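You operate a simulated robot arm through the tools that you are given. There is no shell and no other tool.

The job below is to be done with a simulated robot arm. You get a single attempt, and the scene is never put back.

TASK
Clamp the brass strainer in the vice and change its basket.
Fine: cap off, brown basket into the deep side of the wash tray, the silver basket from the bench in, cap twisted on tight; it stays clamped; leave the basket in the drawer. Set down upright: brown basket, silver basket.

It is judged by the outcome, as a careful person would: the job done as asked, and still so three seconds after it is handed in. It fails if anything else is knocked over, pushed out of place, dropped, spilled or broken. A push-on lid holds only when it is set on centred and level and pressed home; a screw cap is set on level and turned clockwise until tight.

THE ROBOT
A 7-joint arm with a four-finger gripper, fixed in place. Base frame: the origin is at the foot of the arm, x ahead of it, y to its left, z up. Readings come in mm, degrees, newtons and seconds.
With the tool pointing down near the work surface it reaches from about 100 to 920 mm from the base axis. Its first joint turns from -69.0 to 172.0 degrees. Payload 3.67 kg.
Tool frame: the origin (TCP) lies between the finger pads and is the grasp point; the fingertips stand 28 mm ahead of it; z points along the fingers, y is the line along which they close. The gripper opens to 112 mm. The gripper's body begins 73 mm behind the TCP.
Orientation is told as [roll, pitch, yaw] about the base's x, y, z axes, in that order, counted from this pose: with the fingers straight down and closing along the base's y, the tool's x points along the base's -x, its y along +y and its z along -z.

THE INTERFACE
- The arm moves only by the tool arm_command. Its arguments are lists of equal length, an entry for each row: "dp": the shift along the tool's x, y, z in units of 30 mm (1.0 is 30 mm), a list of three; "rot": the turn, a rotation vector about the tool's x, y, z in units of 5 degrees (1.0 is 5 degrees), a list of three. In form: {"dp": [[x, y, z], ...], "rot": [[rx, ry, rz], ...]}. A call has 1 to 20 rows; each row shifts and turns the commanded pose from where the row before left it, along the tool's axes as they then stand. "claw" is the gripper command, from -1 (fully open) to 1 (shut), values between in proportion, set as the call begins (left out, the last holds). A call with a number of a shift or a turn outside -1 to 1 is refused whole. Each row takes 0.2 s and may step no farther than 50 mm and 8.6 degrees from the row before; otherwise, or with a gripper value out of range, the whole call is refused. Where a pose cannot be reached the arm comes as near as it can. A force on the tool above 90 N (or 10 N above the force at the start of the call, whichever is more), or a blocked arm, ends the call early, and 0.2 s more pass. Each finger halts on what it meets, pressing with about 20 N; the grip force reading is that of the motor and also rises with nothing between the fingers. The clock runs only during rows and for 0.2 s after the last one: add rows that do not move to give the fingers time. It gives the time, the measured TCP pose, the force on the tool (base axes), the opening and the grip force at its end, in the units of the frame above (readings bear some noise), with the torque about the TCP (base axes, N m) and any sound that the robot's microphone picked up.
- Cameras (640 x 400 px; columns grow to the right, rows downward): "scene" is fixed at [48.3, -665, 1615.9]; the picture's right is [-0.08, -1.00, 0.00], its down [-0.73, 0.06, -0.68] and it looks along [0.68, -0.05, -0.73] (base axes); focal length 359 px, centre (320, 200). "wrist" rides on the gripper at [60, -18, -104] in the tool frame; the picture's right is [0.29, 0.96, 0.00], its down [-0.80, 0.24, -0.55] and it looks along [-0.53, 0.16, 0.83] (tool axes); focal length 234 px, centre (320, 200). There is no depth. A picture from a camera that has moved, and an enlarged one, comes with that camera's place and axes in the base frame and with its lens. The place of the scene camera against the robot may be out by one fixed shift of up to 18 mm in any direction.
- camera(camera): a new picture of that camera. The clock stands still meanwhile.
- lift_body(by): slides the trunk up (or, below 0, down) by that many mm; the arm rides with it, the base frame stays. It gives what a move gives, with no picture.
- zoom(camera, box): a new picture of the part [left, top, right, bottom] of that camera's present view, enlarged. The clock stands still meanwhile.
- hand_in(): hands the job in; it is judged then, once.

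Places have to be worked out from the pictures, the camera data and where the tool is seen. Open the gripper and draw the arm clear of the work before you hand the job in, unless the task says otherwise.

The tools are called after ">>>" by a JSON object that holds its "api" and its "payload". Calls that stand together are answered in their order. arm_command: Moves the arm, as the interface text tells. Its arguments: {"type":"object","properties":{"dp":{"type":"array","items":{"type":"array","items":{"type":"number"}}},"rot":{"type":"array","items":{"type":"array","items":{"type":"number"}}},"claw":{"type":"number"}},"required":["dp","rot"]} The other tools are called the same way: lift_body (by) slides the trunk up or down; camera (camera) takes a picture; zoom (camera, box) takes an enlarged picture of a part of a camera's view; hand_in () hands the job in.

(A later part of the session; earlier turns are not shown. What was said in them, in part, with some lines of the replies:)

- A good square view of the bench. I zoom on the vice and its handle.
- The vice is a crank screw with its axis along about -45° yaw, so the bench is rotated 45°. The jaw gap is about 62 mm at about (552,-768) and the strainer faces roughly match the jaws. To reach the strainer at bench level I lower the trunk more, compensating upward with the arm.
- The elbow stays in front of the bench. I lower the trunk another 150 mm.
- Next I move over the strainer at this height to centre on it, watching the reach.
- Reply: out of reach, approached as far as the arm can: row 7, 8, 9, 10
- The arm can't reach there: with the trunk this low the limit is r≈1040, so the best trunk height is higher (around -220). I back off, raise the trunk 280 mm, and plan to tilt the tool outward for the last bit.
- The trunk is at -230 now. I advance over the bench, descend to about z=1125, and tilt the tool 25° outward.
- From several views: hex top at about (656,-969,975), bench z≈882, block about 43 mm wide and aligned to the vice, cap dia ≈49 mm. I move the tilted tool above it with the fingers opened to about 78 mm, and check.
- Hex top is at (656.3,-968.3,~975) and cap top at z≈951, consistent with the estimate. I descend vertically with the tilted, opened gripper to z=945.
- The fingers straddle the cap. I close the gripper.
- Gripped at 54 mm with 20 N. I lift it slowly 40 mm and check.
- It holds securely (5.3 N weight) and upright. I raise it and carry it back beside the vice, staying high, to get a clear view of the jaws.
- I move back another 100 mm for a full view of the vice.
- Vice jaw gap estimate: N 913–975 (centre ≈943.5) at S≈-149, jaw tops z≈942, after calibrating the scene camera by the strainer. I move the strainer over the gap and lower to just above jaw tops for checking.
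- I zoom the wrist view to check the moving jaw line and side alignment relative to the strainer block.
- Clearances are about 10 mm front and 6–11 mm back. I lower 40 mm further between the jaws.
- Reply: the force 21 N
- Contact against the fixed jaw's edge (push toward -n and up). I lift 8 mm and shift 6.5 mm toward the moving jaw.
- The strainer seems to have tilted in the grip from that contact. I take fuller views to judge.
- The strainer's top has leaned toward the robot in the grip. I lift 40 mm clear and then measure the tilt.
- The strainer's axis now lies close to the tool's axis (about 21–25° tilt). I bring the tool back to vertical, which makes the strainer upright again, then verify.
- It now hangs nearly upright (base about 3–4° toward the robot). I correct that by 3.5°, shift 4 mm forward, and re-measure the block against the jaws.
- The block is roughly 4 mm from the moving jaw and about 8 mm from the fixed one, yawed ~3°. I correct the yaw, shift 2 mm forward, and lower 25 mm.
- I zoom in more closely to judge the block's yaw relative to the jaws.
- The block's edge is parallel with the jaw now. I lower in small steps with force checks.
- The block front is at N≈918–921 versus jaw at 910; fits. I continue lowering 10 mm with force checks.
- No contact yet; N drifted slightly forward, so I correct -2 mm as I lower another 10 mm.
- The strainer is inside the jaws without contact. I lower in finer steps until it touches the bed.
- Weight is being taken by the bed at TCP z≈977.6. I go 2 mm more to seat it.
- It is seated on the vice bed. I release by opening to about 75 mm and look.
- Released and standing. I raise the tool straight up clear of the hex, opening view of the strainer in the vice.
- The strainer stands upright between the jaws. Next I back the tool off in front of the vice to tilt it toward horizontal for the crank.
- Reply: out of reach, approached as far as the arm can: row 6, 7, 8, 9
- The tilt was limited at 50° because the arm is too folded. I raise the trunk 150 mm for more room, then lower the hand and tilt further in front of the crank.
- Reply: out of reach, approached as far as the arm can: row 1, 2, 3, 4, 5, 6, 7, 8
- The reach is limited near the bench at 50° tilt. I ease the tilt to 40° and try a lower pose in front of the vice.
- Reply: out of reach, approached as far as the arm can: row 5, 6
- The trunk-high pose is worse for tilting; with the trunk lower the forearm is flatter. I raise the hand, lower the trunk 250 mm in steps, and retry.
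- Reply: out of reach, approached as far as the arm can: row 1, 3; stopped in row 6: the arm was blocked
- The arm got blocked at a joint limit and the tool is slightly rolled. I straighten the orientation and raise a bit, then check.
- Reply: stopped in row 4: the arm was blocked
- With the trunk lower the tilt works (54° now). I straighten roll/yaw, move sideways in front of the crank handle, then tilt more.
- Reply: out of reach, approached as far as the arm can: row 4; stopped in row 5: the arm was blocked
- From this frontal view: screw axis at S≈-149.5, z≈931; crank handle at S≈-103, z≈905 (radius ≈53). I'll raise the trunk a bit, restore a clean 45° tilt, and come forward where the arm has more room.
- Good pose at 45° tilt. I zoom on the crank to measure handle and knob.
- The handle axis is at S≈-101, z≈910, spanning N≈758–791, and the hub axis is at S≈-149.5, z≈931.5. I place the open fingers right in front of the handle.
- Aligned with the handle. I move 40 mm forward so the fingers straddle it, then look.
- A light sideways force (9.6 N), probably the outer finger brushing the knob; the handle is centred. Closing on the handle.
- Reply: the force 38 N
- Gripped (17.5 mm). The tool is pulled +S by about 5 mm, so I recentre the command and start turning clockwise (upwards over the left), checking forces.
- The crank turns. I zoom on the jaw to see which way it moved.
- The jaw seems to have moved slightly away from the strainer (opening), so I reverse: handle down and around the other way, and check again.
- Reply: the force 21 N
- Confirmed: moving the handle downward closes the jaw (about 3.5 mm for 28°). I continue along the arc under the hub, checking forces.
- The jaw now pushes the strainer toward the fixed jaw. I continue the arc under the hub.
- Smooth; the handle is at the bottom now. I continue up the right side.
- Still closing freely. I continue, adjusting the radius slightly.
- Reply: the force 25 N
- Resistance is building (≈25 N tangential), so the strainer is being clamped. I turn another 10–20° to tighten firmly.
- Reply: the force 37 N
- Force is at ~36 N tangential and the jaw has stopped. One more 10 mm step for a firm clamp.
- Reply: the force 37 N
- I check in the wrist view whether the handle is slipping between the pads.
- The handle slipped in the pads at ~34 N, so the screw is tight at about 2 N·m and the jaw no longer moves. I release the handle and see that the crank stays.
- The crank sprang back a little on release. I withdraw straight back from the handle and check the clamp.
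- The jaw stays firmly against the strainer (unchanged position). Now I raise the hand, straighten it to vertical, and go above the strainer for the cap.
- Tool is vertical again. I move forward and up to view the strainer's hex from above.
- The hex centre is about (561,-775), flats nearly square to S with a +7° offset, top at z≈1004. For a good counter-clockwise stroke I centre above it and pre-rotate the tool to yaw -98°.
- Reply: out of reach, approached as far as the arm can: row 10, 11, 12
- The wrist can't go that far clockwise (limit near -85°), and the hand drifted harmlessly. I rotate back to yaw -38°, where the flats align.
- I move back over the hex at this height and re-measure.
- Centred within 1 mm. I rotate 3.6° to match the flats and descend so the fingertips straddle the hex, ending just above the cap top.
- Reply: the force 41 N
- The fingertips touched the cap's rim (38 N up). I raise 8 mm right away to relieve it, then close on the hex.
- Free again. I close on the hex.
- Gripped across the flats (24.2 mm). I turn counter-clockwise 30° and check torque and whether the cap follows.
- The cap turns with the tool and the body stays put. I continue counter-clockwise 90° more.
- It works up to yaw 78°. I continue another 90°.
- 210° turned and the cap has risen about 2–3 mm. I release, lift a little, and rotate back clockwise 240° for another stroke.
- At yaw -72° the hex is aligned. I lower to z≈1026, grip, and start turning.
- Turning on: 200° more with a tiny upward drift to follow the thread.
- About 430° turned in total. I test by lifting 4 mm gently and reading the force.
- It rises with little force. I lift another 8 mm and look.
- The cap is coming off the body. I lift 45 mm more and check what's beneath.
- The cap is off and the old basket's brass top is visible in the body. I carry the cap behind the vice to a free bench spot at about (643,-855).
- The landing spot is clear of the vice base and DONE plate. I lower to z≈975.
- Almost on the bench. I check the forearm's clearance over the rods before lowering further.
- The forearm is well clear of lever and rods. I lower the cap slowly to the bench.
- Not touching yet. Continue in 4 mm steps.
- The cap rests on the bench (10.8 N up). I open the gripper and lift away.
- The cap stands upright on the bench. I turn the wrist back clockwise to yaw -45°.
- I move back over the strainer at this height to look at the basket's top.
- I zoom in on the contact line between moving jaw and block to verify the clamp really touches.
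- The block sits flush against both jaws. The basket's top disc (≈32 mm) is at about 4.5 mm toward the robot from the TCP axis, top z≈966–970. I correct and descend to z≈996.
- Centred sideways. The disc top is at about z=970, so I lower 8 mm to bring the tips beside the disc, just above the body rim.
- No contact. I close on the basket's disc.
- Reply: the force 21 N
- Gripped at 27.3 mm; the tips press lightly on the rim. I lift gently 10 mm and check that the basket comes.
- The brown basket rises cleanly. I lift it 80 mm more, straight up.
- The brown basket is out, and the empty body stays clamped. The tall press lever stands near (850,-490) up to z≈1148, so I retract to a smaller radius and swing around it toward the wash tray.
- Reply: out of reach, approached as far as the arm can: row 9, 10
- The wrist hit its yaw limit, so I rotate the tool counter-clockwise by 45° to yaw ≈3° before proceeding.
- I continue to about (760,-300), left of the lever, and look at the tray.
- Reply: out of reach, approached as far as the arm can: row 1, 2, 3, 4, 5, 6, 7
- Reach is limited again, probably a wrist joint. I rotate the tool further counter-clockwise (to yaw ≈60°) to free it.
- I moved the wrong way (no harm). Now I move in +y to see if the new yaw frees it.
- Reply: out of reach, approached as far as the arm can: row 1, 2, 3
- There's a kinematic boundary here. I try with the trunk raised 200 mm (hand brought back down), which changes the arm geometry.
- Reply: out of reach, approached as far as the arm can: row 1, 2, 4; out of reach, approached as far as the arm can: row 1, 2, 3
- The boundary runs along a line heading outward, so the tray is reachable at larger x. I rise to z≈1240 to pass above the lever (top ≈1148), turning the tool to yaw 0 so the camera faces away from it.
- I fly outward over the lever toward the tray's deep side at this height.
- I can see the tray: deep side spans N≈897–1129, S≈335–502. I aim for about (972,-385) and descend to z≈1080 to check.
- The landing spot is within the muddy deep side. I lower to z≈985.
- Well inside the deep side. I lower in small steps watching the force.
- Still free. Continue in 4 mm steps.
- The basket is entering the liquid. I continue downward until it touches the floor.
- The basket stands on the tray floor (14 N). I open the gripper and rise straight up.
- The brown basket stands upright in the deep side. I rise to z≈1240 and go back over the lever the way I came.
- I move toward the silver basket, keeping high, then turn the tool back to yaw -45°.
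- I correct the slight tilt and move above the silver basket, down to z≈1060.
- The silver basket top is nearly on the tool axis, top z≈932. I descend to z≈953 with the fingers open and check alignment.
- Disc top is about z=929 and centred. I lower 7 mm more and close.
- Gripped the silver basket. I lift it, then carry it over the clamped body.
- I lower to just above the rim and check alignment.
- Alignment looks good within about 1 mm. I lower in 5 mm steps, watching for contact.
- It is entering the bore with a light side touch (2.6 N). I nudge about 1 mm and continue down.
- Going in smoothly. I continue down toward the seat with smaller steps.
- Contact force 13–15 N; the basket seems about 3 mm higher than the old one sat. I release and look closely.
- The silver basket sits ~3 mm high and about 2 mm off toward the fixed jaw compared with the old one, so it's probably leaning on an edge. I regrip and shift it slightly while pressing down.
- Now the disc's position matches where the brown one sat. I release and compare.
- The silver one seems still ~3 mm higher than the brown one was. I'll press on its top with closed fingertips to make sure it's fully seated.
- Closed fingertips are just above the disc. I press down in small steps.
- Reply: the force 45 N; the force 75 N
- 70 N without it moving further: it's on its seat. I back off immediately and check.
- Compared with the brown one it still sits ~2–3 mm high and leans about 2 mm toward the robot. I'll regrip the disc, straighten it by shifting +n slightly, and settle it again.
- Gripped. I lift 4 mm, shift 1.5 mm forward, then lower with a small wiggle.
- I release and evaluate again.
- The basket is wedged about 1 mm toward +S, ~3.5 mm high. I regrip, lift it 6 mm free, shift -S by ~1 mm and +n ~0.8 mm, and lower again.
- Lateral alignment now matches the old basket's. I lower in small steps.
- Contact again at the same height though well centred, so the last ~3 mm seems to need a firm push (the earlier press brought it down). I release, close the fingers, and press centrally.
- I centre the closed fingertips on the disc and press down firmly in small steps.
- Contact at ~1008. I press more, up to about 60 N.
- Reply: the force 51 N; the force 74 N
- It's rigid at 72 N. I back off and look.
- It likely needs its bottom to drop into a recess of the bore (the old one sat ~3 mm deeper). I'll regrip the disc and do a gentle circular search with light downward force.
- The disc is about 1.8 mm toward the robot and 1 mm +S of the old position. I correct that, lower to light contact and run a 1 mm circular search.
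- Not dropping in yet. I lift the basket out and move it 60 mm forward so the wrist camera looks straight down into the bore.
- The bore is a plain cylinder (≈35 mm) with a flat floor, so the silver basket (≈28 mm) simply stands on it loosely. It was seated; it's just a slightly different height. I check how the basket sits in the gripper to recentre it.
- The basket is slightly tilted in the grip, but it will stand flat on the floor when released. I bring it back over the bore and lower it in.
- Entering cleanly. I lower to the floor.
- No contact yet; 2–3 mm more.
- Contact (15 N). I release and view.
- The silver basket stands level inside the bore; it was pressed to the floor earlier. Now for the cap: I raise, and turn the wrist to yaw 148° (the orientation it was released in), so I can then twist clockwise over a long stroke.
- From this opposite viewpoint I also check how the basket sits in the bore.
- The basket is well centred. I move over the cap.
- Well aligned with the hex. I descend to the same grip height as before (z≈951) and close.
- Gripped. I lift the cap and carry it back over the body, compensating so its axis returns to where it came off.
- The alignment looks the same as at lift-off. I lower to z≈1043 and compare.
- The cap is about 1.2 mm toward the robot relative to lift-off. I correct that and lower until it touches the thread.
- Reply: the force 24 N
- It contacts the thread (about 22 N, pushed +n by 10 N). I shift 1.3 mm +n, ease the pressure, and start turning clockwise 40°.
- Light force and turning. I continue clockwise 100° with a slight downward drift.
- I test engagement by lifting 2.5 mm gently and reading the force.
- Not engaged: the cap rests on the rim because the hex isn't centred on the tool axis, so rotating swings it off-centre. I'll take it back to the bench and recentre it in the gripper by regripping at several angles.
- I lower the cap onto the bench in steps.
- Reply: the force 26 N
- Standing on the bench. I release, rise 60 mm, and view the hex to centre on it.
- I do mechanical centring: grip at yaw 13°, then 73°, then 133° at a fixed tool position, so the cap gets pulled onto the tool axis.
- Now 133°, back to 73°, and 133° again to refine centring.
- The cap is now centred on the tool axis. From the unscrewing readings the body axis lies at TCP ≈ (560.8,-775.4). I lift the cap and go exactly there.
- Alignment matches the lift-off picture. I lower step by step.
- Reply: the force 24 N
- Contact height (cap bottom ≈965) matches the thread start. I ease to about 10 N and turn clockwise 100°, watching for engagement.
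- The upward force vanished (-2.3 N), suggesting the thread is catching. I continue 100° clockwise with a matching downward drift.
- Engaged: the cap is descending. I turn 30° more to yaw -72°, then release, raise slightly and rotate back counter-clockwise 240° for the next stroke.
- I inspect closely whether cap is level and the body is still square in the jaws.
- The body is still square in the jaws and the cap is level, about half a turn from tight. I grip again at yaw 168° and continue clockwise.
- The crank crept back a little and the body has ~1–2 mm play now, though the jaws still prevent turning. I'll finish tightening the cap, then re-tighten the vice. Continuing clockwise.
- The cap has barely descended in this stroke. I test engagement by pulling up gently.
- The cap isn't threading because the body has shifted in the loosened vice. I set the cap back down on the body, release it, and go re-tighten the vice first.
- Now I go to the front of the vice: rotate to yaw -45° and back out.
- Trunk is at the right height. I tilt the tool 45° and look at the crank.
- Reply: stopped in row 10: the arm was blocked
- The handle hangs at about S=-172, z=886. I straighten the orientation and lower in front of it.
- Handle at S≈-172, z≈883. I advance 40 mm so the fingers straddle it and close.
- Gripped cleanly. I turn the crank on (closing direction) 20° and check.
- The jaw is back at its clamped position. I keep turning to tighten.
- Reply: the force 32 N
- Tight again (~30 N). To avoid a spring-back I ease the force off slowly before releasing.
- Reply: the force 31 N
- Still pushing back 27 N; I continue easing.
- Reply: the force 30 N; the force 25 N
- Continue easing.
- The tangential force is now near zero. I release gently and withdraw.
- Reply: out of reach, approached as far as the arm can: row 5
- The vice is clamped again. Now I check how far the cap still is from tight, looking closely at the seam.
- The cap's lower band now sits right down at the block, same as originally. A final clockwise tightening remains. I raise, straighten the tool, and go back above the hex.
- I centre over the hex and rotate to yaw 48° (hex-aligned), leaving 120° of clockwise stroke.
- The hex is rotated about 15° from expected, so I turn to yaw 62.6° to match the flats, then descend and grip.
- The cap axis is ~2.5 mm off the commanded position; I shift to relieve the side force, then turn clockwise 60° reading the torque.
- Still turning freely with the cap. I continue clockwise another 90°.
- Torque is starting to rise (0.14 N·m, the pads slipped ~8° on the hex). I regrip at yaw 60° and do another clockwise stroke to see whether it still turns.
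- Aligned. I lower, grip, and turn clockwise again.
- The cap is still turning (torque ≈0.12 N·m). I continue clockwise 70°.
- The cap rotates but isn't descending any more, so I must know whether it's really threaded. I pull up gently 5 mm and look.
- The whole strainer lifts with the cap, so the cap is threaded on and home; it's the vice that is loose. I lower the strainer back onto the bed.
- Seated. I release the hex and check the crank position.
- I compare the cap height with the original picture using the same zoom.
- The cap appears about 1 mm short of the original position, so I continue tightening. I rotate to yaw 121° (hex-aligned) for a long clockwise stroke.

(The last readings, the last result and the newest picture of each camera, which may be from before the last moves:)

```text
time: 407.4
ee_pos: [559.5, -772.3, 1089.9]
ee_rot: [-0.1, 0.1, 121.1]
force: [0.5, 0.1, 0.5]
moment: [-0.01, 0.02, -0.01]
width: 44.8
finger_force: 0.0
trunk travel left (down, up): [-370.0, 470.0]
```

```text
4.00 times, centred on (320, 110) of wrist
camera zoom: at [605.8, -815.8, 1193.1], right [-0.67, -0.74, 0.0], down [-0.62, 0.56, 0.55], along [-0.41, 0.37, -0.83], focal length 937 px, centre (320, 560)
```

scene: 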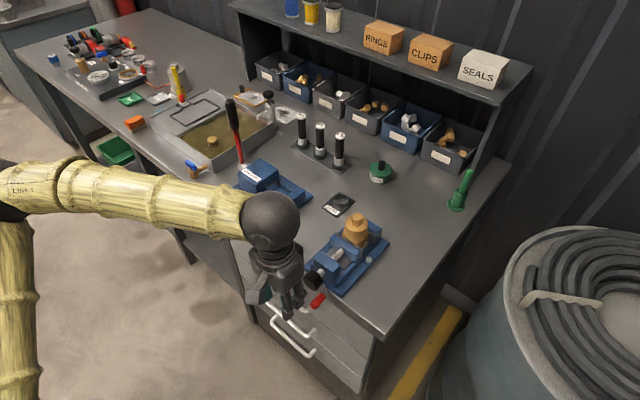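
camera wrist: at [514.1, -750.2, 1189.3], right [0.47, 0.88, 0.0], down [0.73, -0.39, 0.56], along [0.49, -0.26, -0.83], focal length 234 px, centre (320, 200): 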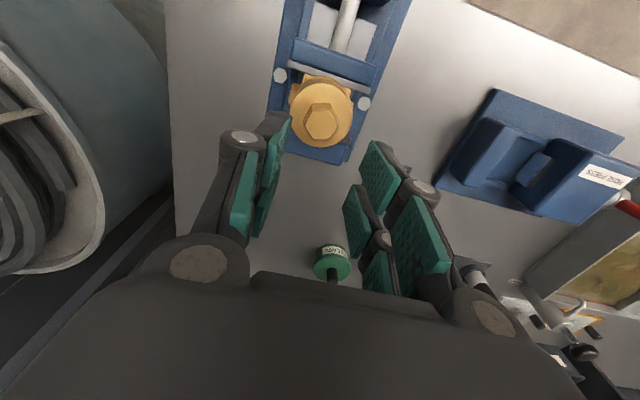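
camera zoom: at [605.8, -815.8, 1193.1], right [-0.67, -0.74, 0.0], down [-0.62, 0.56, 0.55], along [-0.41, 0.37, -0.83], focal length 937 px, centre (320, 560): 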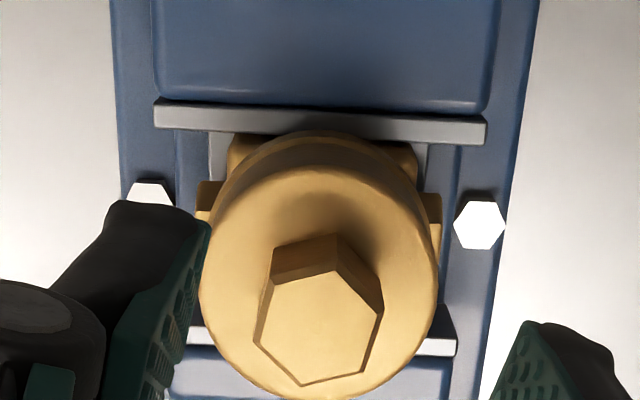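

Aligned. I lower, grip and turn 90° clockwise, checking the hex afterwards.

>>> {"api": "arm_command", "payload": {"dp": [[0, 0, 0.7], [0, 0, 0.8], [0, 0, 0.7], [0, 0, 0]], "rot": [[0, 0, 0], [0, 0, 0], [0, 0, 0], [0, 0, 0]]}}

>>> {"api": "arm_command", "payload": {"dp": [[0, 0, 0], [0, 0, 0], [0, 0, 0], [0, 0, 0]], "rot": [[0, 0, 0], [0, 0, 0], [0, 0, 0], [0, 0, 0]], "claw": 1}}

>>> {"api": "arm_command", "payload": {"dp": [[0, 0, 0.001], [0, 0, 0.001], [0, 0, 0.001], [0, 0, 0.001], [0, 0, 0.001], [0, 0, 0.001], [0, 0, 0.001], [0, 0, 0.001], [0, 0, 0.001], [0, 0, 0.001], [0, 0, 0.001], [0, 0, 0.001], [0, 0, 0]], "rot": [[0, 0, 1], [0, 0, 1], [0, 0, 1], [0, 0, 1], [0, 0, 1], [0, 0, 1], [0, 0, 1], [0, 0, 1], [0, 0, 1], [0, 0, 1], [0, 0, 1], [0, 0, 1], [0, 0, 0]]}}

>>> {"api": "zoom", "payload": {"camera": "wrist", "box": [240, 60, 400, 200]}}

```text
time: 408.4
ee_pos: [560.7, -774.3, 1021.6]
ee_rot: [0.0, 0.4, 121.1]
force: [0.1, -0.5, -0.1]
moment: [-0.05, 0.01, 0.0]
width: 44.7
finger_force: 0.0
trunk travel left (down, up): [-370.0, 470.0]
```

```text
time: 409.4
ee_pos: [561.3, -774.9, 1023.3]
ee_rot: [-0.1, 0.2, 121.1]
force: [-1.6, -0.8, 0.2]
moment: [-0.12, 0.0, 0.02]
width: 24.5
finger_force: 19.6
trunk travel left (down, up): [-370.0, 470.0]
```

```text
time: 412.2
ee_pos: [559.4, -774.6, 1023.3]
ee_rot: [-0.2, 0.0, 60.9]
force: [-4.7, 3.3, 0.5]
moment: [0.1, 0.22, 0.16]
width: 22.9
finger_force: 19.9
trunk travel left (down, up): [-370.0, 470.0]
```

```text
2.86 times, centred on (320, 130) of wrist
camera zoom: at [546.1, -835.0, 1127.5], right [-0.98, 0.21, 0.0], down [0.18, 0.82, 0.55], along [0.12, 0.54, -0.83], focal length 669 px, centre (320, 400)
```

zoom: 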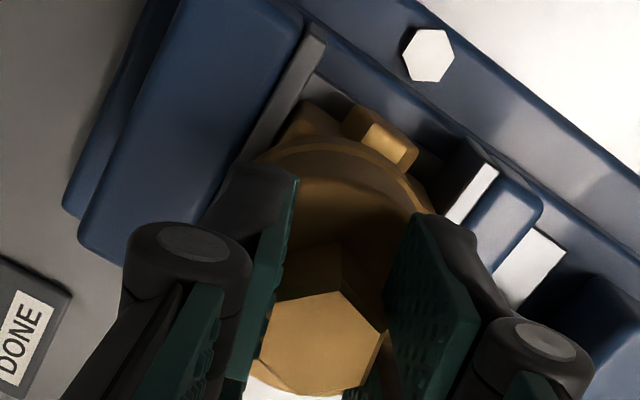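

Torque 0.16 N·m and still following. I continue 60° more.

>>> {"api": "arm_command", "payload": {"dp": [[0, 0, 0.001], [0, 0, 0.001], [0, 0, 0.001], [0, 0, 0.001], [0, 0, 0.001], [0, 0, 0.001], [0, 0, 0.001], [0, 0, 0.001], [0, 0, 0.001], [0, 0, 0.001], [0, 0, 0.001], [0, 0, 0.001], [0, 0, 0]], "rot": [[0, 0, 1], [0, 0, 1], [0, 0, 1], [0, 0, 1], [0, 0, 1], [0, 0, 1], [0, 0, 1], [0, 0, 1], [0, 0, 1], [0, 0, 1], [0, 0, 1], [0, 0, 1], [0, 0, 0]]}}

>>> {"api": "zoom", "payload": {"camera": "wrist", "box": [240, 60, 400, 200]}}

>>> {"api": "zoom", "payload": {"camera": "scene", "box": [345, 225, 375, 248]}}

```text
time: 415.1
ee_pos: [559.8, -773.2, 1023.3]
ee_rot: [-0.2, -0.2, 1.0]
force: [-3.2, 4.2, 2.9]
moment: [0.16, 0.15, 0.13]
width: 22.7
finger_force: 20.1
trunk travel left (down, up): [-370.0, 470.0]
```

```text
2.86 times, centred on (320, 130) of wrist
camera zoom: at [499.8, -793.1, 1127.4], right [-0.3, 0.95, 0.0], down [0.79, 0.26, 0.56], along [0.53, 0.17, -0.83], focal length 669 px, centre (320, 400)
```

zoom: 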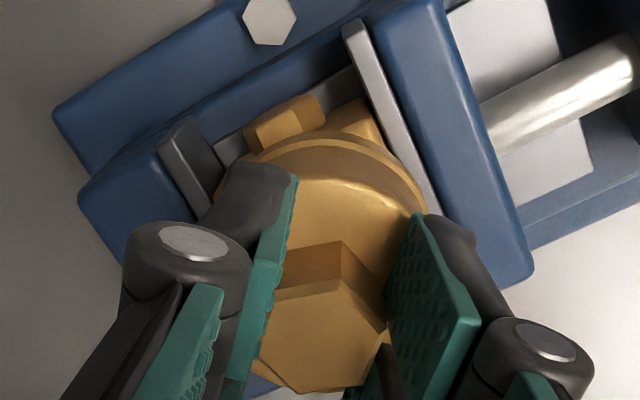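

```text
16.00 times, centred on (360, 236) of scene
camera zoom: at [48.3, -665.0, 1615.9], right [-0.08, -1.0, 0.0], down [-0.73, 0.06, -0.68], along [0.68, -0.05, -0.73], focal length 5739 px, centre (-320, -384)
```

zoom: 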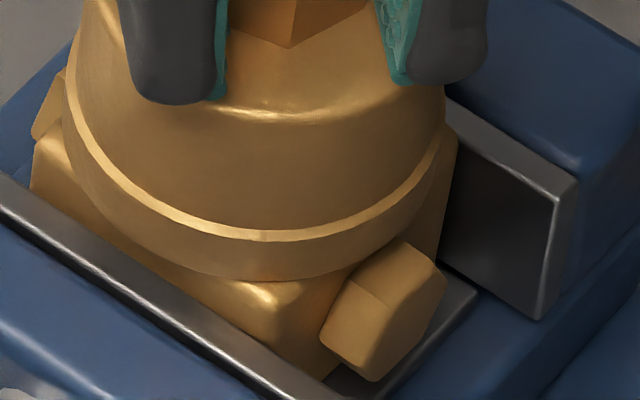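

The torque holds at 0.13–0.16 N·m. I turn the rest of this stroke and measure whether the pads slip on the hex (tight) or it still follows.

>>> {"api": "arm_command", "payload": {"dp": [[0, 0, 0], [0, 0, 0], [0, 0, 0], [0, 0, 0], [0, 0, 0], [0, 0, 0], [0, 0, 0], [0, 0, 0]], "rot": [[0, 0, 1], [0, 0, 1], [0, 0, 1], [0, 0, 1], [0, 0, 1], [0, 0, 1], [0, 0, 1], [0, 0, 0]]}}

>>> {"api": "zoom", "payload": {"camera": "wrist", "box": [240, 60, 400, 200]}}

>>> {"api": "arm_command", "payload": {"dp": [[0, 0, 0], [0, 0, 0], [0, 0, 0], [0, 0, 0], [0, 0, 0], [0, 0, 0], [0, 0, 0], [0, 0, 0]], "rot": [[0, 0, 1], [0, 0, 1], [0, 0, 1], [0, 0, 1], [0, 0, 1], [0, 0, 1], [0, 0, 1], [0, 0, 0]]}}

>>> {"api": "zoom", "payload": {"camera": "wrist", "box": [240, 60, 400, 200]}}

```text
time: 416.9
ee_pos: [560.1, -772.2, 1024.0]
ee_rot: [0.0, -0.2, -34.1]
force: [-3.5, 4.3, 0.8]
moment: [0.21, 0.13, 0.15]
width: 22.7
finger_force: 20.6
trunk travel left (down, up): [-370.0, 470.0]
```

```text
2.86 times, centred on (320, 130) of wrist
camera zoom: at [499.7, -755.0, 1127.2], right [0.3, 0.95, 0.0], down [0.79, -0.25, 0.56], along [0.53, -0.17, -0.83], focal length 669 px, centre (320, 400)
```

zoom: 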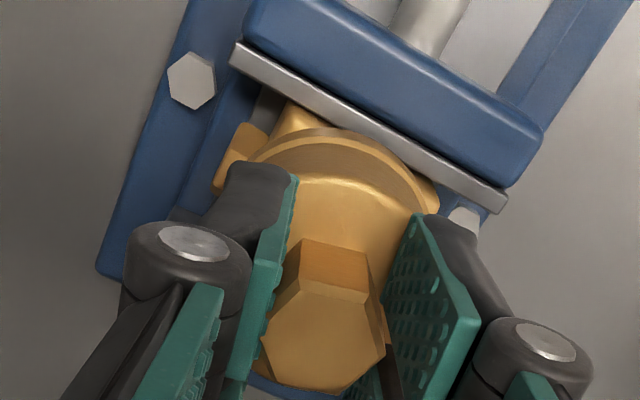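

```text
time: 418.6
ee_pos: [560.1, -772.8, 1023.5]
ee_rot: [0.1, -0.3, -69.1]
force: [-2.1, -0.6, 0.5]
moment: [-0.11, 0.08, 0.11]
width: 23.0
finger_force: 20.0
trunk travel left (down, up): [-370.0, 470.0]
```

```text
2.86 times, centred on (320, 130) of wrist
camera zoom: at [521.3, -724.2, 1127.4], right [0.79, 0.61, 0.0], down [0.51, -0.66, 0.56], along [0.34, -0.44, -0.83], focal length 669 px, centre (320, 400)
```

zoom: 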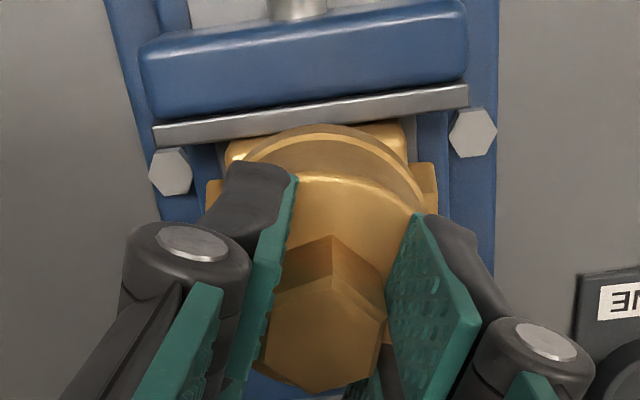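

The pads now slip over the hex without the cap turning (at -34° the hex sat 35° off), so the cap is tight. I release, rise, and go to clamp the vice firmly.

>>> {"api": "arm_command", "payload": {"dp": [[0, 0, 0], [0, 0, 0], [0, 0, -0.6], [0, 0, -0.8], [0, 0, -0.8], [0, 0, 0], [0, 0, 0], [0, 0, 0], [0, 0, 0], [0, 0, 0], [0, 0, 0]], "rot": [[0, 0, 0], [0, 0, 0], [0, 0, 0], [0, 0, 0], [0, 0, 0], [0, 0, -0.96], [0, 0, -0.96], [0, 0, -0.96], [0, 0, -0.96], [0, 0, -0.96], [0, 0, 0]], "claw": 0.2}}

>>> {"api": "zoom", "payload": {"camera": "wrist", "box": [250, 60, 390, 170]}}

>>> {"api": "zoom", "payload": {"camera": "scene", "box": [315, 205, 385, 260]}}

```text
time: 421.1
ee_pos: [559.7, -772.8, 1089.5]
ee_rot: [0.0, -0.2, -44.9]
force: [-0.3, 0.5, 0.2]
moment: [0.0, 0.0, 0.02]
width: 44.9
finger_force: 0.1
trunk travel left (down, up): [-370.0, 470.0]
```

```text
3.64 times, centred on (320, 115) of wrist
camera zoom: at [505.3, -744.2, 1193.0], right [0.47, 0.88, 0.0], down [0.73, -0.39, 0.56], along [0.49, -0.26, -0.83], focal length 852 px, centre (320, 509)
```

zoom: 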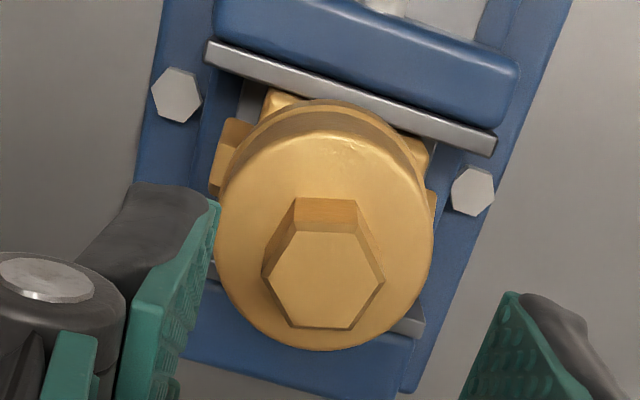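

```text
7.27 times, centred on (350, 232) of scene
camera zoom: at [48.3, -665.0, 1615.9], right [-0.08, -1.0, 0.0], down [-0.73, 0.06, -0.68], along [0.68, -0.05, -0.73], focal length 2608 px, centre (102, -36)
```

zoom: 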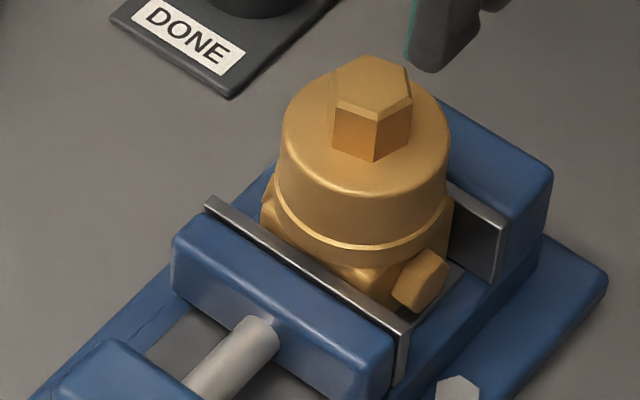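

Everything looks right on top. I go to the front of the vice again for the final clamping.

>>> {"api": "arm_command", "payload": {"dp": [[0.85, 0, 0], [0.85, 0, 0], [0.85, 0, 0], [0.85, 0, 0], [0.85, 0, 0], [0.85, 0, 0], [0.85, 0, 0], [0.85, 0, 0], [0.85, 0, 0], [0, 0, 0.9], [0, 0, 0.9], [0, 0, 0]], "rot": [[0, 0, 0], [0, 0, 0], [0, 0, 0], [0, 0, 0], [0, 0, 0], [0, 0, 0], [0, 0, 0], [0, 0, 0], [0, 0, 0], [0, 0, 0], [0, 0, 0], [0, 0, 0]], "claw": 0.25}}

>>> {"api": "arm_command", "payload": {"dp": [[0, 0, 0], [0, 0, 0], [0, 0, 0], [0, 0, 0], [0, 0, 0], [0, 0, 0], [0, 0, 0], [0, 0, 0], [0, 0, 0], [0, 0, 0]], "rot": [[0, -1, 0], [0, -1, 0], [0, -1, 0], [0, -1, 0], [0, -1, 0], [0, -1, 0], [0, -1, 0], [0, -1, 0], [0, -1, 0], [0, 0, 0]]}}

>>> {"api": "zoom", "payload": {"camera": "wrist", "box": [230, 60, 400, 210]}}

```text
time: 423.6
ee_pos: [397.1, -611.5, 1033.4]
ee_rot: [0.0, -0.2, -44.9]
force: [0.7, -0.4, 0.1]
moment: [-0.02, -0.01, -0.04]
width: 42.2
finger_force: 0.2
trunk travel left (down, up): [-370.0, 470.0]
```

```text
time: 425.9
ee_pos: [390.0, -621.3, 1021.5]
ee_rot: [-0.9, -43.6, -45.8]
force: [-0.5, 0.3, -0.1]
moment: [-0.05, -0.01, 0.0]
width: 42.0
finger_force: 0.1
trunk travel left (down, up): [-370.0, 470.0]
```

```text
2.67 times, centred on (315, 135) of wrist
camera zoom: at [298.2, -550.3, 1054.7], right [0.55, 0.81, -0.21], down [0.32, 0.03, 0.95], along [0.77, -0.59, -0.24], focal length 624 px, centre (333, 373)
```

zoom: 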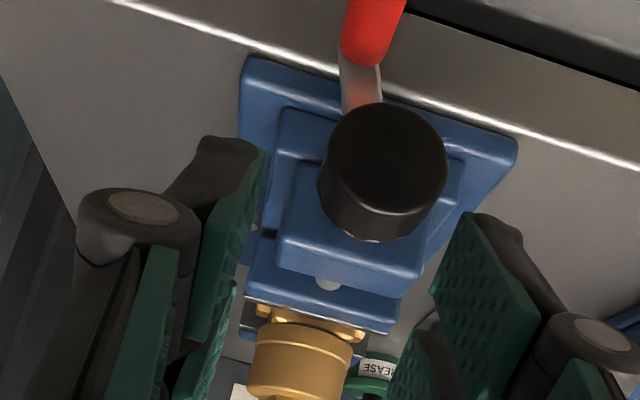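

I straighten and lower in front of the handle.

>>> {"api": "arm_command", "payload": {"dp": [[-0.2, 0, 0.2], [0.6, -0.047, 0.6], [0.6, -0.047, 0.6], [0.6, -0.047, 0.6], [0.6, -0.047, 0.6], [0.6, -0.047, 0.6], [0, 0, 0]], "rot": [[-0.29, -0.28, -0.11], [0, 0, 0], [0, 0, 0], [0, 0, 0], [0, 0, 0], [0, 0, 0], [0, 0, 0]]}}

>>> {"api": "zoom", "payload": {"camera": "wrist", "box": [230, 90, 400, 250]}}

>>> {"api": "zoom", "payload": {"camera": "scene", "box": [260, 250, 370, 330]}}

```text
time: 427.4
ee_pos: [402.3, -623.2, 906.5]
ee_rot: [0.9, -46.7, -44.1]
force: [-0.7, 0.1, 0.6]
moment: [-0.02, -0.01, 0.01]
width: 42.0
finger_force: 0.2
trunk travel left (down, up): [-370.0, 470.0]
```

```text
2.50 times, centred on (315, 170) of wrist
camera zoom: at [305.1, -556.1, 934.8], right [0.52, 0.83, -0.2], down [0.26, 0.07, 0.96], along [0.82, -0.55, -0.18], focal length 585 px, centre (332, 275)
```

zoom: 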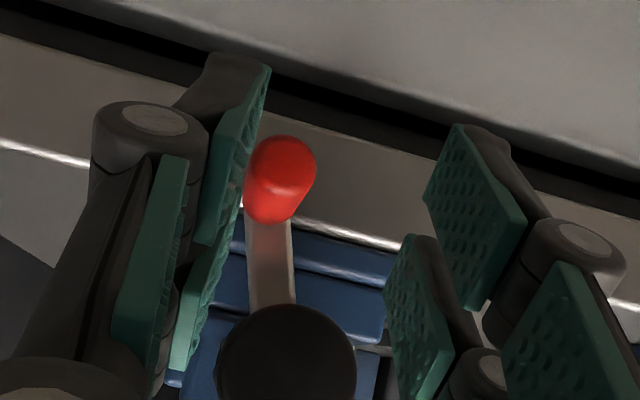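

```text
5.00 times, centred on (315, 290) of scene
camera zoom: at [48.3, -665.0, 1615.9], right [-0.08, -1.0, 0.0], down [-0.73, 0.06, -0.68], along [0.68, -0.05, -0.73], focal length 1793 px, centre (345, -250)
```

zoom: 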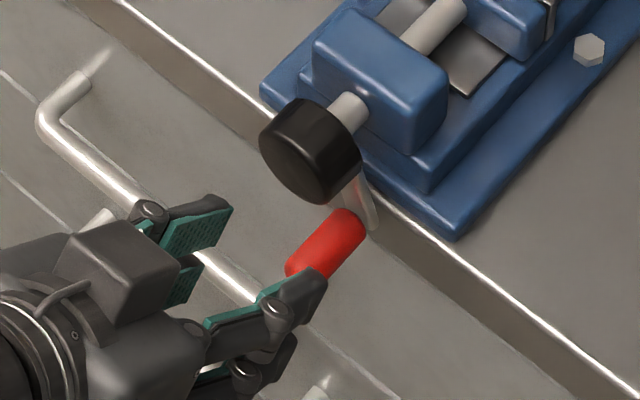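

Handle at S≈-167, z≈882. I align, advance, and close on it.

>>> {"api": "arm_command", "payload": {"dp": [[0.627, -0.367, 0.453], [-0.435, 0, 0.461], [-0.435, 0, 0.461], [0, 0, 0]], "rot": [[0, 0, 0], [0, 0, 0], [0, 0, 0], [0, 0, 0]]}}

>>> {"api": "arm_command", "payload": {"dp": [[0, 0, 0], [0, 0, 0], [0, 0, 0]], "rot": [[0, 0, 0], [0, 0, 0], [0, 0, 0]], "claw": 1}}

>>> {"api": "zoom", "payload": {"camera": "wrist", "box": [230, 90, 400, 250]}}

>>> {"api": "zoom", "payload": {"camera": "scene", "box": [260, 250, 370, 330]}}

```text
time: 428.4
ee_pos: [420.4, -660.0, 885.4]
ee_rot: [0.8, -46.6, -44.2]
force: [-0.7, -0.4, 0.1]
moment: [0.0, 0.03, 0.01]
width: 42.0
finger_force: 0.0
out of reach, approached as far as the arm can: row 1
trunk travel left (down, up): [-370.0, 470.0]
```

```text
time: 429.2
ee_pos: [421.6, -658.4, 885.3]
ee_rot: [0.9, -46.6, -44.2]
force: [2.2, -2.6, -1.0]
moment: [-0.02, -0.02, -1.06]
width: 18.4
finger_force: 45.3
trunk travel left (down, up): [-370.0, 470.0]
```

```text
2.50 times, centred on (315, 170) of wrist
camera zoom: at [324.5, -593.1, 912.9], right [0.52, 0.83, -0.2], down [0.26, 0.07, 0.96], along [0.81, -0.55, -0.18], focal length 585 px, centre (332, 275)
```

zoom: 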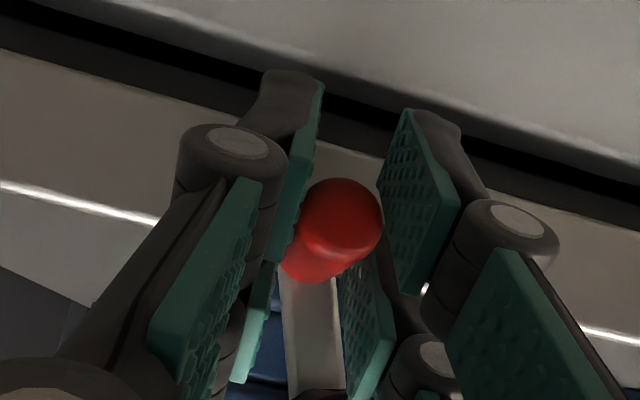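

```text
5.00 times, centred on (315, 290) of scene
camera zoom: at [48.3, -665.0, 1615.9], right [-0.08, -1.0, 0.0], down [-0.73, 0.06, -0.68], along [0.68, -0.05, -0.73], focal length 1793 px, centre (345, -250)
```

zoom: 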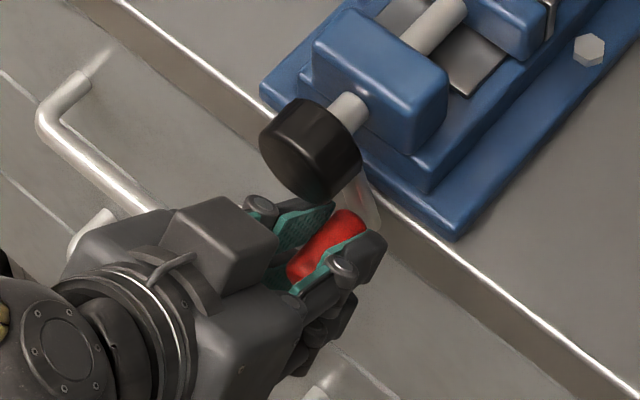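

Gripped. I turn it closed in three steps, checking force.

>>> {"api": "arm_command", "payload": {"dp": [[-0.097, -0.297, -0.092], [-0.133, -0.27, -0.126], [-0.165, -0.237, -0.156], [0, 0, 0]], "rot": [[0, 0, 0], [0, 0, 0], [0, 0, 0], [0, 0, 0]]}}

>>> {"api": "arm_command", "payload": {"dp": [[-0.191, -0.19, -0.181], [0, 0, 0]], "rot": [[0, 0, 0], [0, 0, 0]]}}

>>> {"api": "zoom", "payload": {"camera": "scene", "box": [315, 220, 375, 265]}}

>>> {"api": "zoom", "payload": {"camera": "scene", "box": [310, 270, 370, 320]}}

```text
time: 430.2
ee_pos: [404.8, -675.6, 899.3]
ee_rot: [0.8, -46.4, -44.1]
force: [-4.4, 7.2, -17.0]
moment: [0.79, 0.76, -0.95]
width: 18.0
finger_force: 44.9
trunk travel left (down, up): [-370.0, 470.0]
```

```text
time: 430.9
ee_pos: [401.8, -678.6, 908.2]
ee_rot: [0.8, -46.4, -44.1]
force: [-7.9, 18.8, -24.8]
moment: [0.88, 0.76, -0.69]
width: 17.6
finger_force: 44.9
trunk travel left (down, up): [-370.0, 470.0]
```

```text
8.89 times, centred on (345, 242) of scene
camera zoom: at [48.3, -665.0, 1615.9], right [-0.08, -1.0, 0.0], down [-0.73, 0.06, -0.68], along [0.68, -0.05, -0.73], focal length 3188 px, centre (98, -178)
```

zoom: 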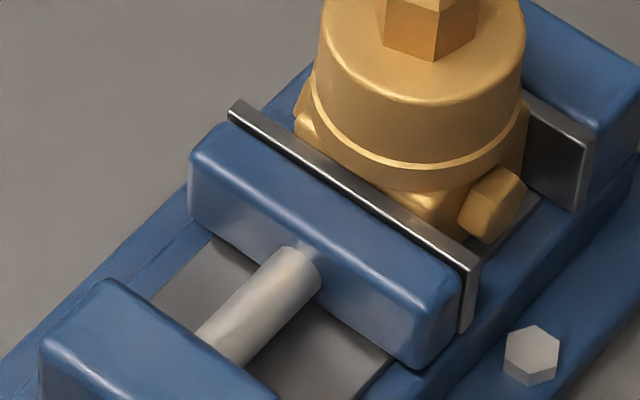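

```text
8.00 times, centred on (340, 295) of scene
camera zoom: at [48.3, -665.0, 1615.9], right [-0.08, -1.0, 0.0], down [-0.73, 0.06, -0.68], along [0.68, -0.05, -0.73], focal length 2869 px, centre (160, -560)
```

zoom: 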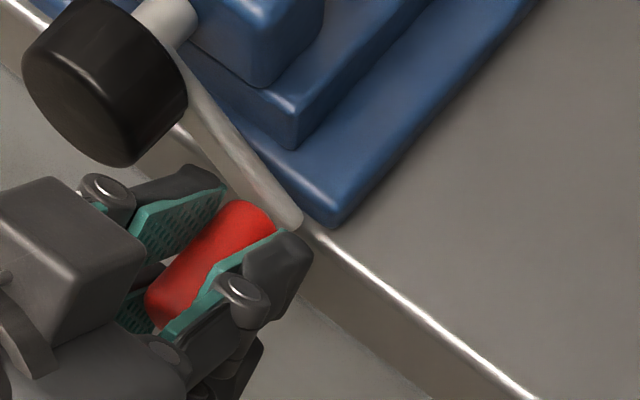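

Tight again. I ease off gradually and release.

>>> {"api": "arm_command", "payload": {"dp": [[0.05, 0.05, 0.05], [0.06, 0.06, 0.06], [0.06, 0.06, 0.06], [0, 0, 0]], "rot": [[0, 0, 0], [0, 0, 0], [0, 0, 0], [0, 0, 0]]}}

>>> {"api": "arm_command", "payload": {"dp": [[0.06, 0.06, 0.04], [0.06, 0.06, 0.03], [0, 0, 0]], "rot": [[0, 0, 0], [0, 0, 0], [0, 0, 0]]}}

>>> {"api": "zoom", "payload": {"camera": "scene", "box": [310, 270, 370, 320]}}

```text
time: 431.9
ee_pos: [405.0, -676.5, 902.6]
ee_rot: [1.0, -46.8, -44.2]
force: [-13.9, 13.7, -17.2]
moment: [0.09, 0.1, -0.85]
width: 17.9
finger_force: 45.2
trunk travel left (down, up): [-370.0, 470.0]
```

```text
time: 432.6
ee_pos: [407.3, -675.0, 899.4]
ee_rot: [0.9, -46.7, -44.2]
force: [-3.1, -1.7, -5.9]
moment: [-0.66, -0.59, -1.03]
width: 17.9
finger_force: 44.7
trunk travel left (down, up): [-370.0, 470.0]
```

```text
8.00 times, centred on (340, 295) of scene
camera zoom: at [48.3, -665.0, 1615.9], right [-0.08, -1.0, 0.0], down [-0.73, 0.06, -0.68], along [0.68, -0.05, -0.73], focal length 2869 px, centre (160, -560)
```

zoom: 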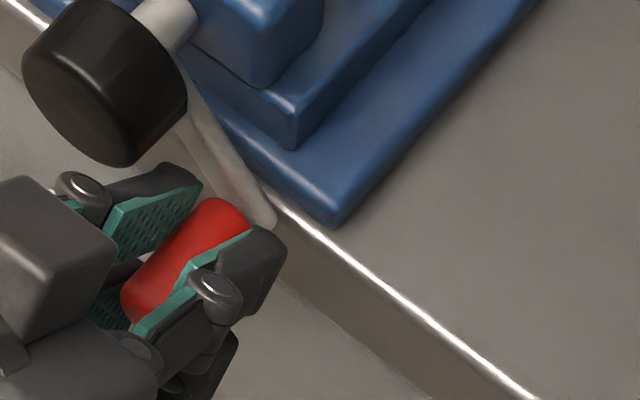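

Force is nearly zero. I release and withdraw straight back.

>>> {"api": "arm_command", "payload": {"dp": [[0, 0, 0], [0, 0, 0]], "rot": [[0, 0, 0], [0, 0, 0]], "claw": 0.4}}

>>> {"api": "arm_command", "payload": {"dp": [[0.45, 0, -0.48], [0.45, 0, -0.48], [0.3, 0, -0.32], [0, 0, 0]], "rot": [[0, 0, 0], [0, 0, 0], [0, 0, 0], [0, 0, 0]]}}

>>> {"api": "zoom", "payload": {"camera": "scene", "box": [310, 270, 370, 320]}}

>>> {"api": "zoom", "payload": {"camera": "scene", "box": [315, 220, 375, 265]}}

```text
time: 433.2
ee_pos: [406.7, -674.1, 897.4]
ee_rot: [1.0, -46.5, -44.2]
force: [-9.0, -1.0, -6.1]
moment: [0.0, 0.0, 0.07]
width: 29.9
finger_force: 0.1
trunk travel left (down, up): [-370.0, 470.0]
```

```text
time: 434.2
ee_pos: [370.1, -639.6, 899.0]
ee_rot: [0.9, -46.5, -44.2]
force: [0.9, 0.2, 0.3]
moment: [-0.02, 0.02, -0.01]
width: 33.8
finger_force: 0.0
out of reach, approached as far as the arm can: row 3
trunk travel left (down, up): [-370.0, 470.0]
```

```text
8.00 times, centred on (340, 295) of scene
camera zoom: at [48.3, -665.0, 1615.9], right [-0.08, -1.0, 0.0], down [-0.73, 0.06, -0.68], along [0.68, -0.05, -0.73], focal length 2869 px, centre (160, -560)
```

zoom: 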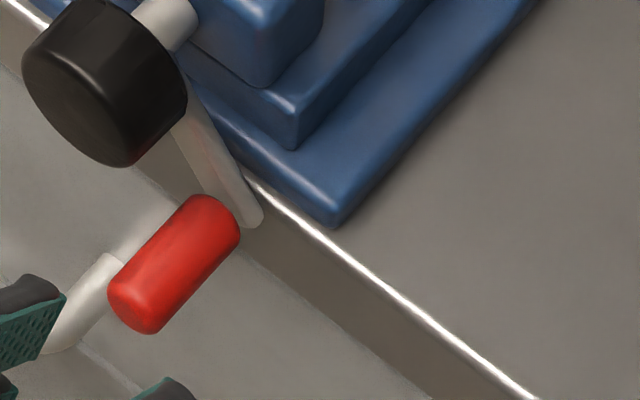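

```text
8.89 times, centred on (345, 242) of scene
camera zoom: at [48.3, -665.0, 1615.9], right [-0.08, -1.0, 0.0], down [-0.73, 0.06, -0.68], along [0.68, -0.05, -0.73], focal length 3188 px, centre (98, -178)
```

zoom: 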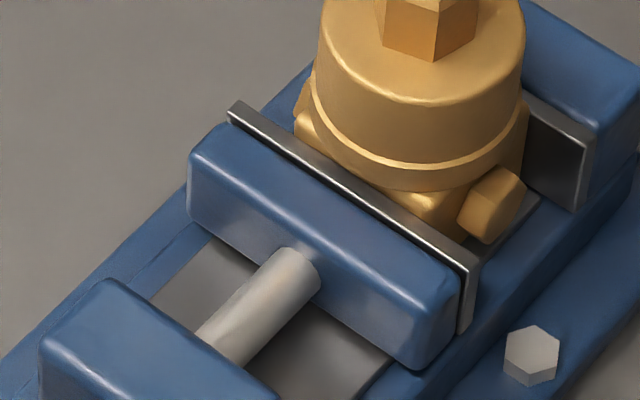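

The vice is clamped and the crank rests. I raise the arm clear and inspect everything from above.

>>> {"api": "arm_command", "payload": {"dp": [[-0.62, 0.25, -0.6], [-0.62, 0.25, -0.6], [-0.62, 0.25, -0.6], [-0.62, 0.25, -0.6], [-0.62, 0.25, -0.6], [-0.5, 0, -0.5], [0, 0, 0], [0, 0, 0], [0, 0, 0], [0, 0, 0], [0, 0, 0], [0, 0, 0], [0, 0, 0], [0, 0, 0], [0, 0, 0], [0, 0, 0]], "rot": [[0, 0, 0], [0, 0, 0], [0, 0, 0], [0, 0, 0], [0, 0, 0], [0, 0, 0], [0, 1, 0], [0, 1, 0], [0, 1, 0], [0, 1, 0], [0, 1, 0], [0, 1, 0], [0, 1, 0], [0, 1, 0], [0, 1, 0], [0, 0.3, 0]]}}

>>> {"api": "arm_command", "payload": {"dp": [[0, 0, -0.9], [0, 0, -0.9], [-0.9, 0, 0], [-0.9, 0, 0], [-0.9, 0, 0], [-0.9, 0, 0], [-0.9, 0, 0], [-0.9, 0, 0], [-0.9, 0, 0], [-0.9, 0, 0], [0, 0, 0]], "rot": [[0, 0, 0], [0, 0, 0], [0, 0, 0], [0, 0, 0], [0, 0, 0], [0, 0, 0], [0, 0, 0], [0, 0, 0], [0, 0, 0], [0, 0, 0], [0, 0, 0]]}}

>>> {"api": "camera", "payload": {"camera": "wrist"}}

>>> {"api": "zoom", "payload": {"camera": "wrist", "box": [260, 50, 390, 160]}}

```text
time: 437.6
ee_pos: [393.5, -612.3, 1051.4]
ee_rot: [0.5, 0.0, -43.5]
force: [-0.3, 0.1, 0.3]
moment: [0.0, 0.03, -0.01]
width: 33.5
finger_force: 0.1
trunk travel left (down, up): [-370.0, 470.0]
```

```text
time: 440.1
ee_pos: [549.0, -759.7, 1105.9]
ee_rot: [0.6, -0.2, -43.5]
force: [-1.5, 0.5, 0.4]
moment: [0.01, -0.01, 0.01]
width: 33.7
finger_force: 0.0
trunk travel left (down, up): [-370.0, 470.0]
```

```text
taken
camera wrist: at [492.9, -734.2, 1210.1], right [0.45, 0.89, 0.01], down [0.74, -0.38, 0.56], along [0.5, -0.24, -0.83], focal length 234 px, centre (320, 200)
```

wrist: 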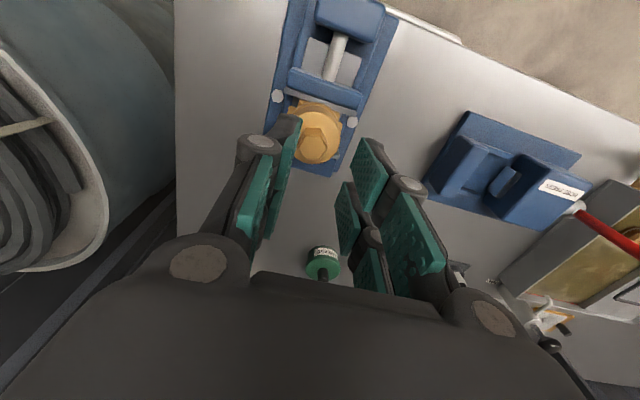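

```text
3.64 times, centred on (325, 105) of wrist
camera zoom: at [492.9, -734.2, 1210.1], right [0.45, 0.89, 0.01], down [0.74, -0.38, 0.56], along [0.5, -0.24, -0.83], focal length 852 px, centre (302, 546)
```

zoom: 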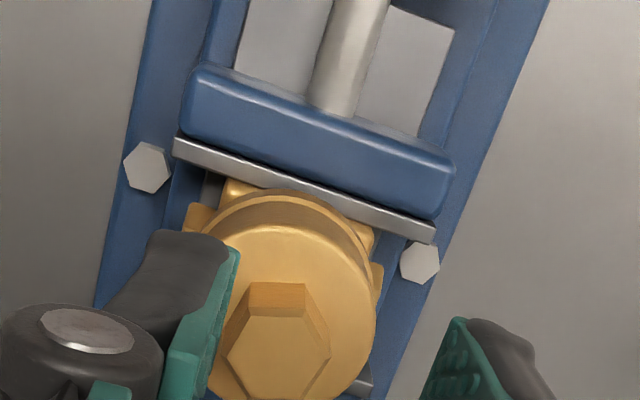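

I move a bit forward to see the fixed-jaw side from above.

>>> {"api": "arm_command", "payload": {"dp": [[-0.9, 0, 0], [-0.9, 0, 0], [-0.7, 0, 0], [0, 0, 0]], "rot": [[0, 0, 0], [0, 0, 0], [0, 0, 0], [0, 0, 0]], "claw": -0.5}}

>>> {"api": "zoom", "payload": {"camera": "wrist", "box": [260, 0, 390, 110]}}

>>> {"api": "zoom", "payload": {"camera": "scene", "box": [170, 100, 270, 180]}}

>>> {"api": "camera", "payload": {"camera": "scene"}}

```text
time: 441.1
ee_pos: [603.2, -813.4, 1107.4]
ee_rot: [0.6, 0.0, -43.5]
force: [0.3, 0.9, 0.2]
moment: [-0.01, -0.01, -0.01]
width: 84.0
finger_force: 0.1
trunk travel left (down, up): [-370.0, 470.0]
```

```text
3.64 times, centred on (325, 55) of wrist
camera zoom: at [547.0, -787.1, 1210.5], right [0.45, 0.89, 0.01], down [0.74, -0.38, 0.56], along [0.5, -0.24, -0.83], focal length 852 px, centre (302, 727)
```

zoom: 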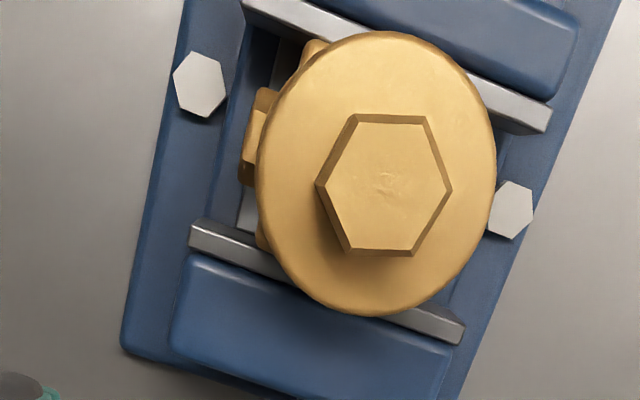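

```text
5.00 times, centred on (220, 140) of scene
camera zoom: at [48.3, -665.0, 1615.9], right [-0.08, -1.0, 0.0], down [-0.73, 0.06, -0.68], along [0.68, -0.05, -0.73], focal length 1793 px, centre (820, 500)
```

zoom: 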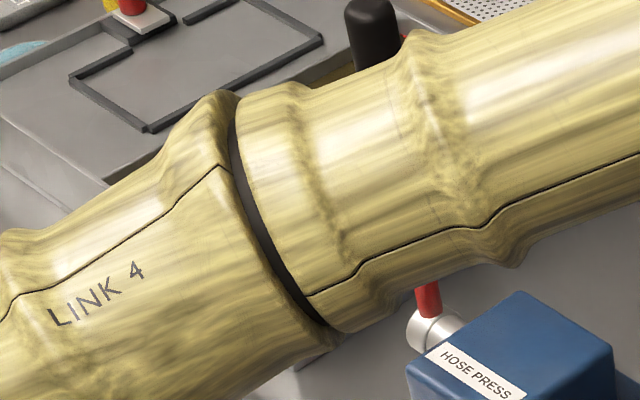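

```text
taken
```

scene: 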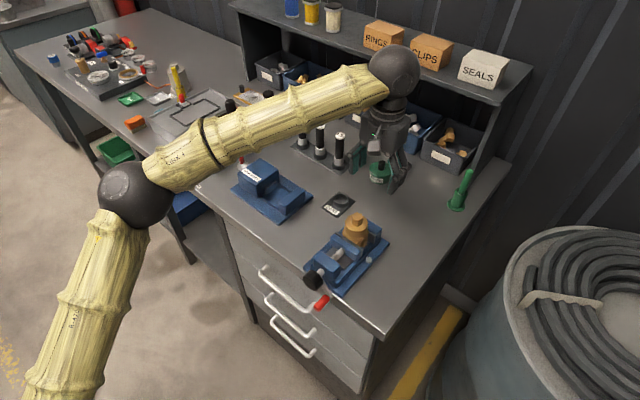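

Both jaws meet the block and the cap is level. I draw the arm back clear of the bench and wait to see that everything stays.

>>> {"api": "arm_command", "payload": {"dp": [[0, 0, -0.9], [0, 0, -0.9], [0.95, 0, 0], [0.95, 0, 0], [0.95, 0, 0], [0.95, 0, 0], [0.95, 0, 0], [0.95, 0, 0], [0.95, 0, 0], [0.95, 0, 0], [0.95, 0, 0], [0.95, 0, 0], [0.95, 0, 0], [0, 0, 0], [0, 0, 0], [0, 0, 0], [0, 0, 0], [0, 0, 0], [0, 0, 0], [0, 0, 0]], "rot": [[0, 0, 0], [0, 0, 0], [0, 0, 0], [0, 0, 0], [0, 0, 0], [0, 0, 0], [0, 0, 0], [0, 0, 0], [0, 0, 0], [0, 0, 0], [0, 0, 0], [0, 0, 0], [0, 0, 0], [0, 0, 0], [0, 0, 0], [0, 0, 0], [0, 0, 0], [0, 0, 0], [0, 0, 0], [0, 0, 0]], "claw": -1}}

>>> {"api": "camera", "payload": {"camera": "scene"}}

>>> {"api": "zoom", "payload": {"camera": "scene", "box": [310, 270, 370, 320]}}

>>> {"api": "zoom", "payload": {"camera": "scene", "box": [315, 220, 375, 265]}}

>>> {"api": "zoom", "payload": {"camera": "scene", "box": [170, 100, 270, 180]}}

```text
time: 445.2
ee_pos: [376.3, -598.3, 1158.6]
ee_rot: [0.6, 0.0, -43.5]
force: [0.1, 0.2, 0.6]
moment: [0.01, -0.01, -0.02]
width: 111.8
finger_force: 0.0
trunk travel left (down, up): [-370.0, 470.0]
```

```text
taken
```

scene: 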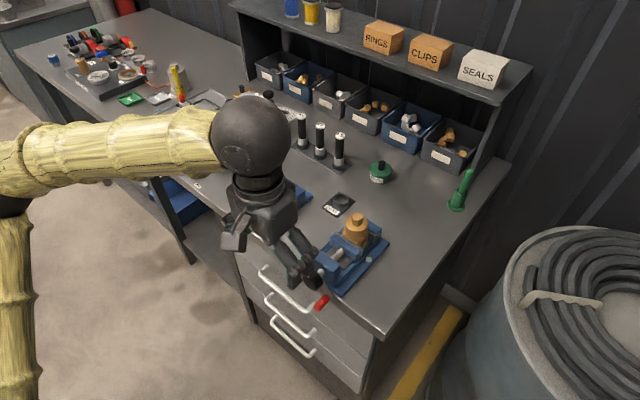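

```text
8.00 times, centred on (340, 295) of scene
camera zoom: at [48.3, -665.0, 1615.9], right [-0.08, -1.0, 0.0], down [-0.73, 0.06, -0.68], along [0.68, -0.05, -0.73], focal length 2869 px, centre (160, -560)
```

zoom: 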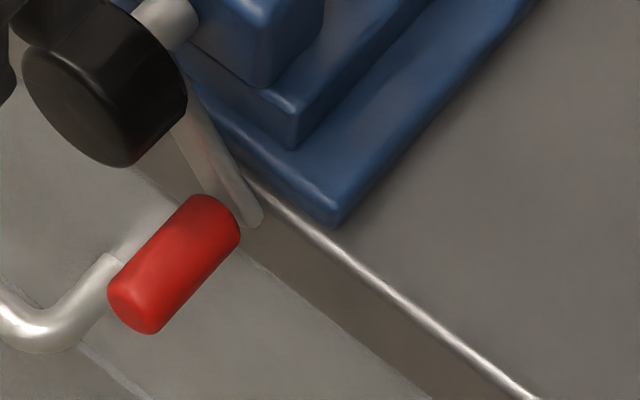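

```text
8.89 times, centred on (345, 242) of scene
camera zoom: at [48.3, -665.0, 1615.9], right [-0.08, -1.0, 0.0], down [-0.73, 0.06, -0.68], along [0.68, -0.05, -0.73], focal length 3188 px, centre (98, -178)
```

zoom: 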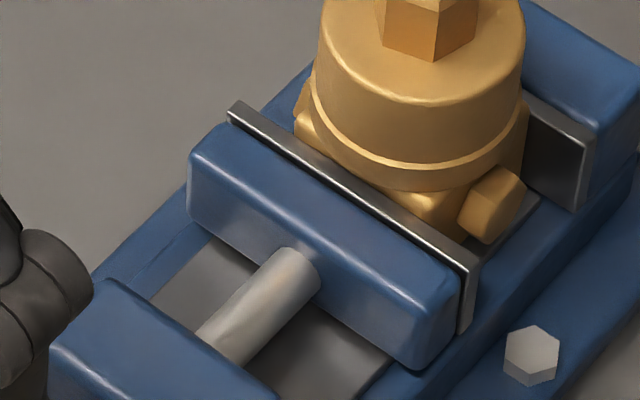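

```text
5.00 times, centred on (220, 140) of scene
camera zoom: at [48.3, -665.0, 1615.9], right [-0.08, -1.0, 0.0], down [-0.73, 0.06, -0.68], along [0.68, -0.05, -0.73], focal length 1793 px, centre (820, 500)
```

zoom: 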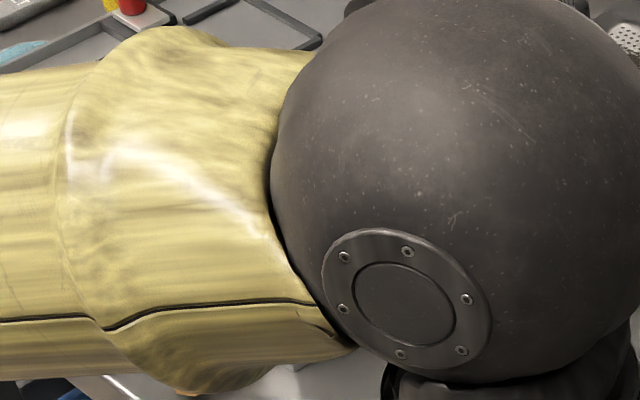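

The crank and jaw have stayed put, and the cap is level and tight. The silver basket is inside, the brown basket stands in the deep side of the tray, and the drawer is untouched. The gripper is open and the arm is clear, so I hand in.

>>> {"api": "hand_in", "payload": {}}

```text
The job is handed in.
```

I've handed the job in: the strainer is clamped in the vice with its basket changed. The judge's verdict hasn't come back.

- **Brown basket:** it stands upright in the deep side of the wash tray. The arm blocked my last look at the tray, so the last time I saw it clearly was about 100 seconds before hand-in.
- **Silver basket:** it is upright inside the strainer body. It sat about 3 mm higher than the brown one had, but pressing on it with about 70 N did not move it any further down.
- **Cap:** it is threaded on and sits level. I turned it clockwise until the gripper pads slipped on the hex, at about 0.15 N·m, which is the most torque that grip could give.
- **Vice:** the strainer's block is held by both jaws. The crank eased back while I was turning the cap, so I re-tightened it at the end. It held its position for the last 11 seconds or so before hand-in.
- **Everything else:** the drawer and the basket in it are untouched. I left the gripper open and the arm clear of the bench.

My two doubts are the vice and the cap: the vice let the strainer shift a little in the jaws under load, and the cap is only as tight as the gripper could make it.
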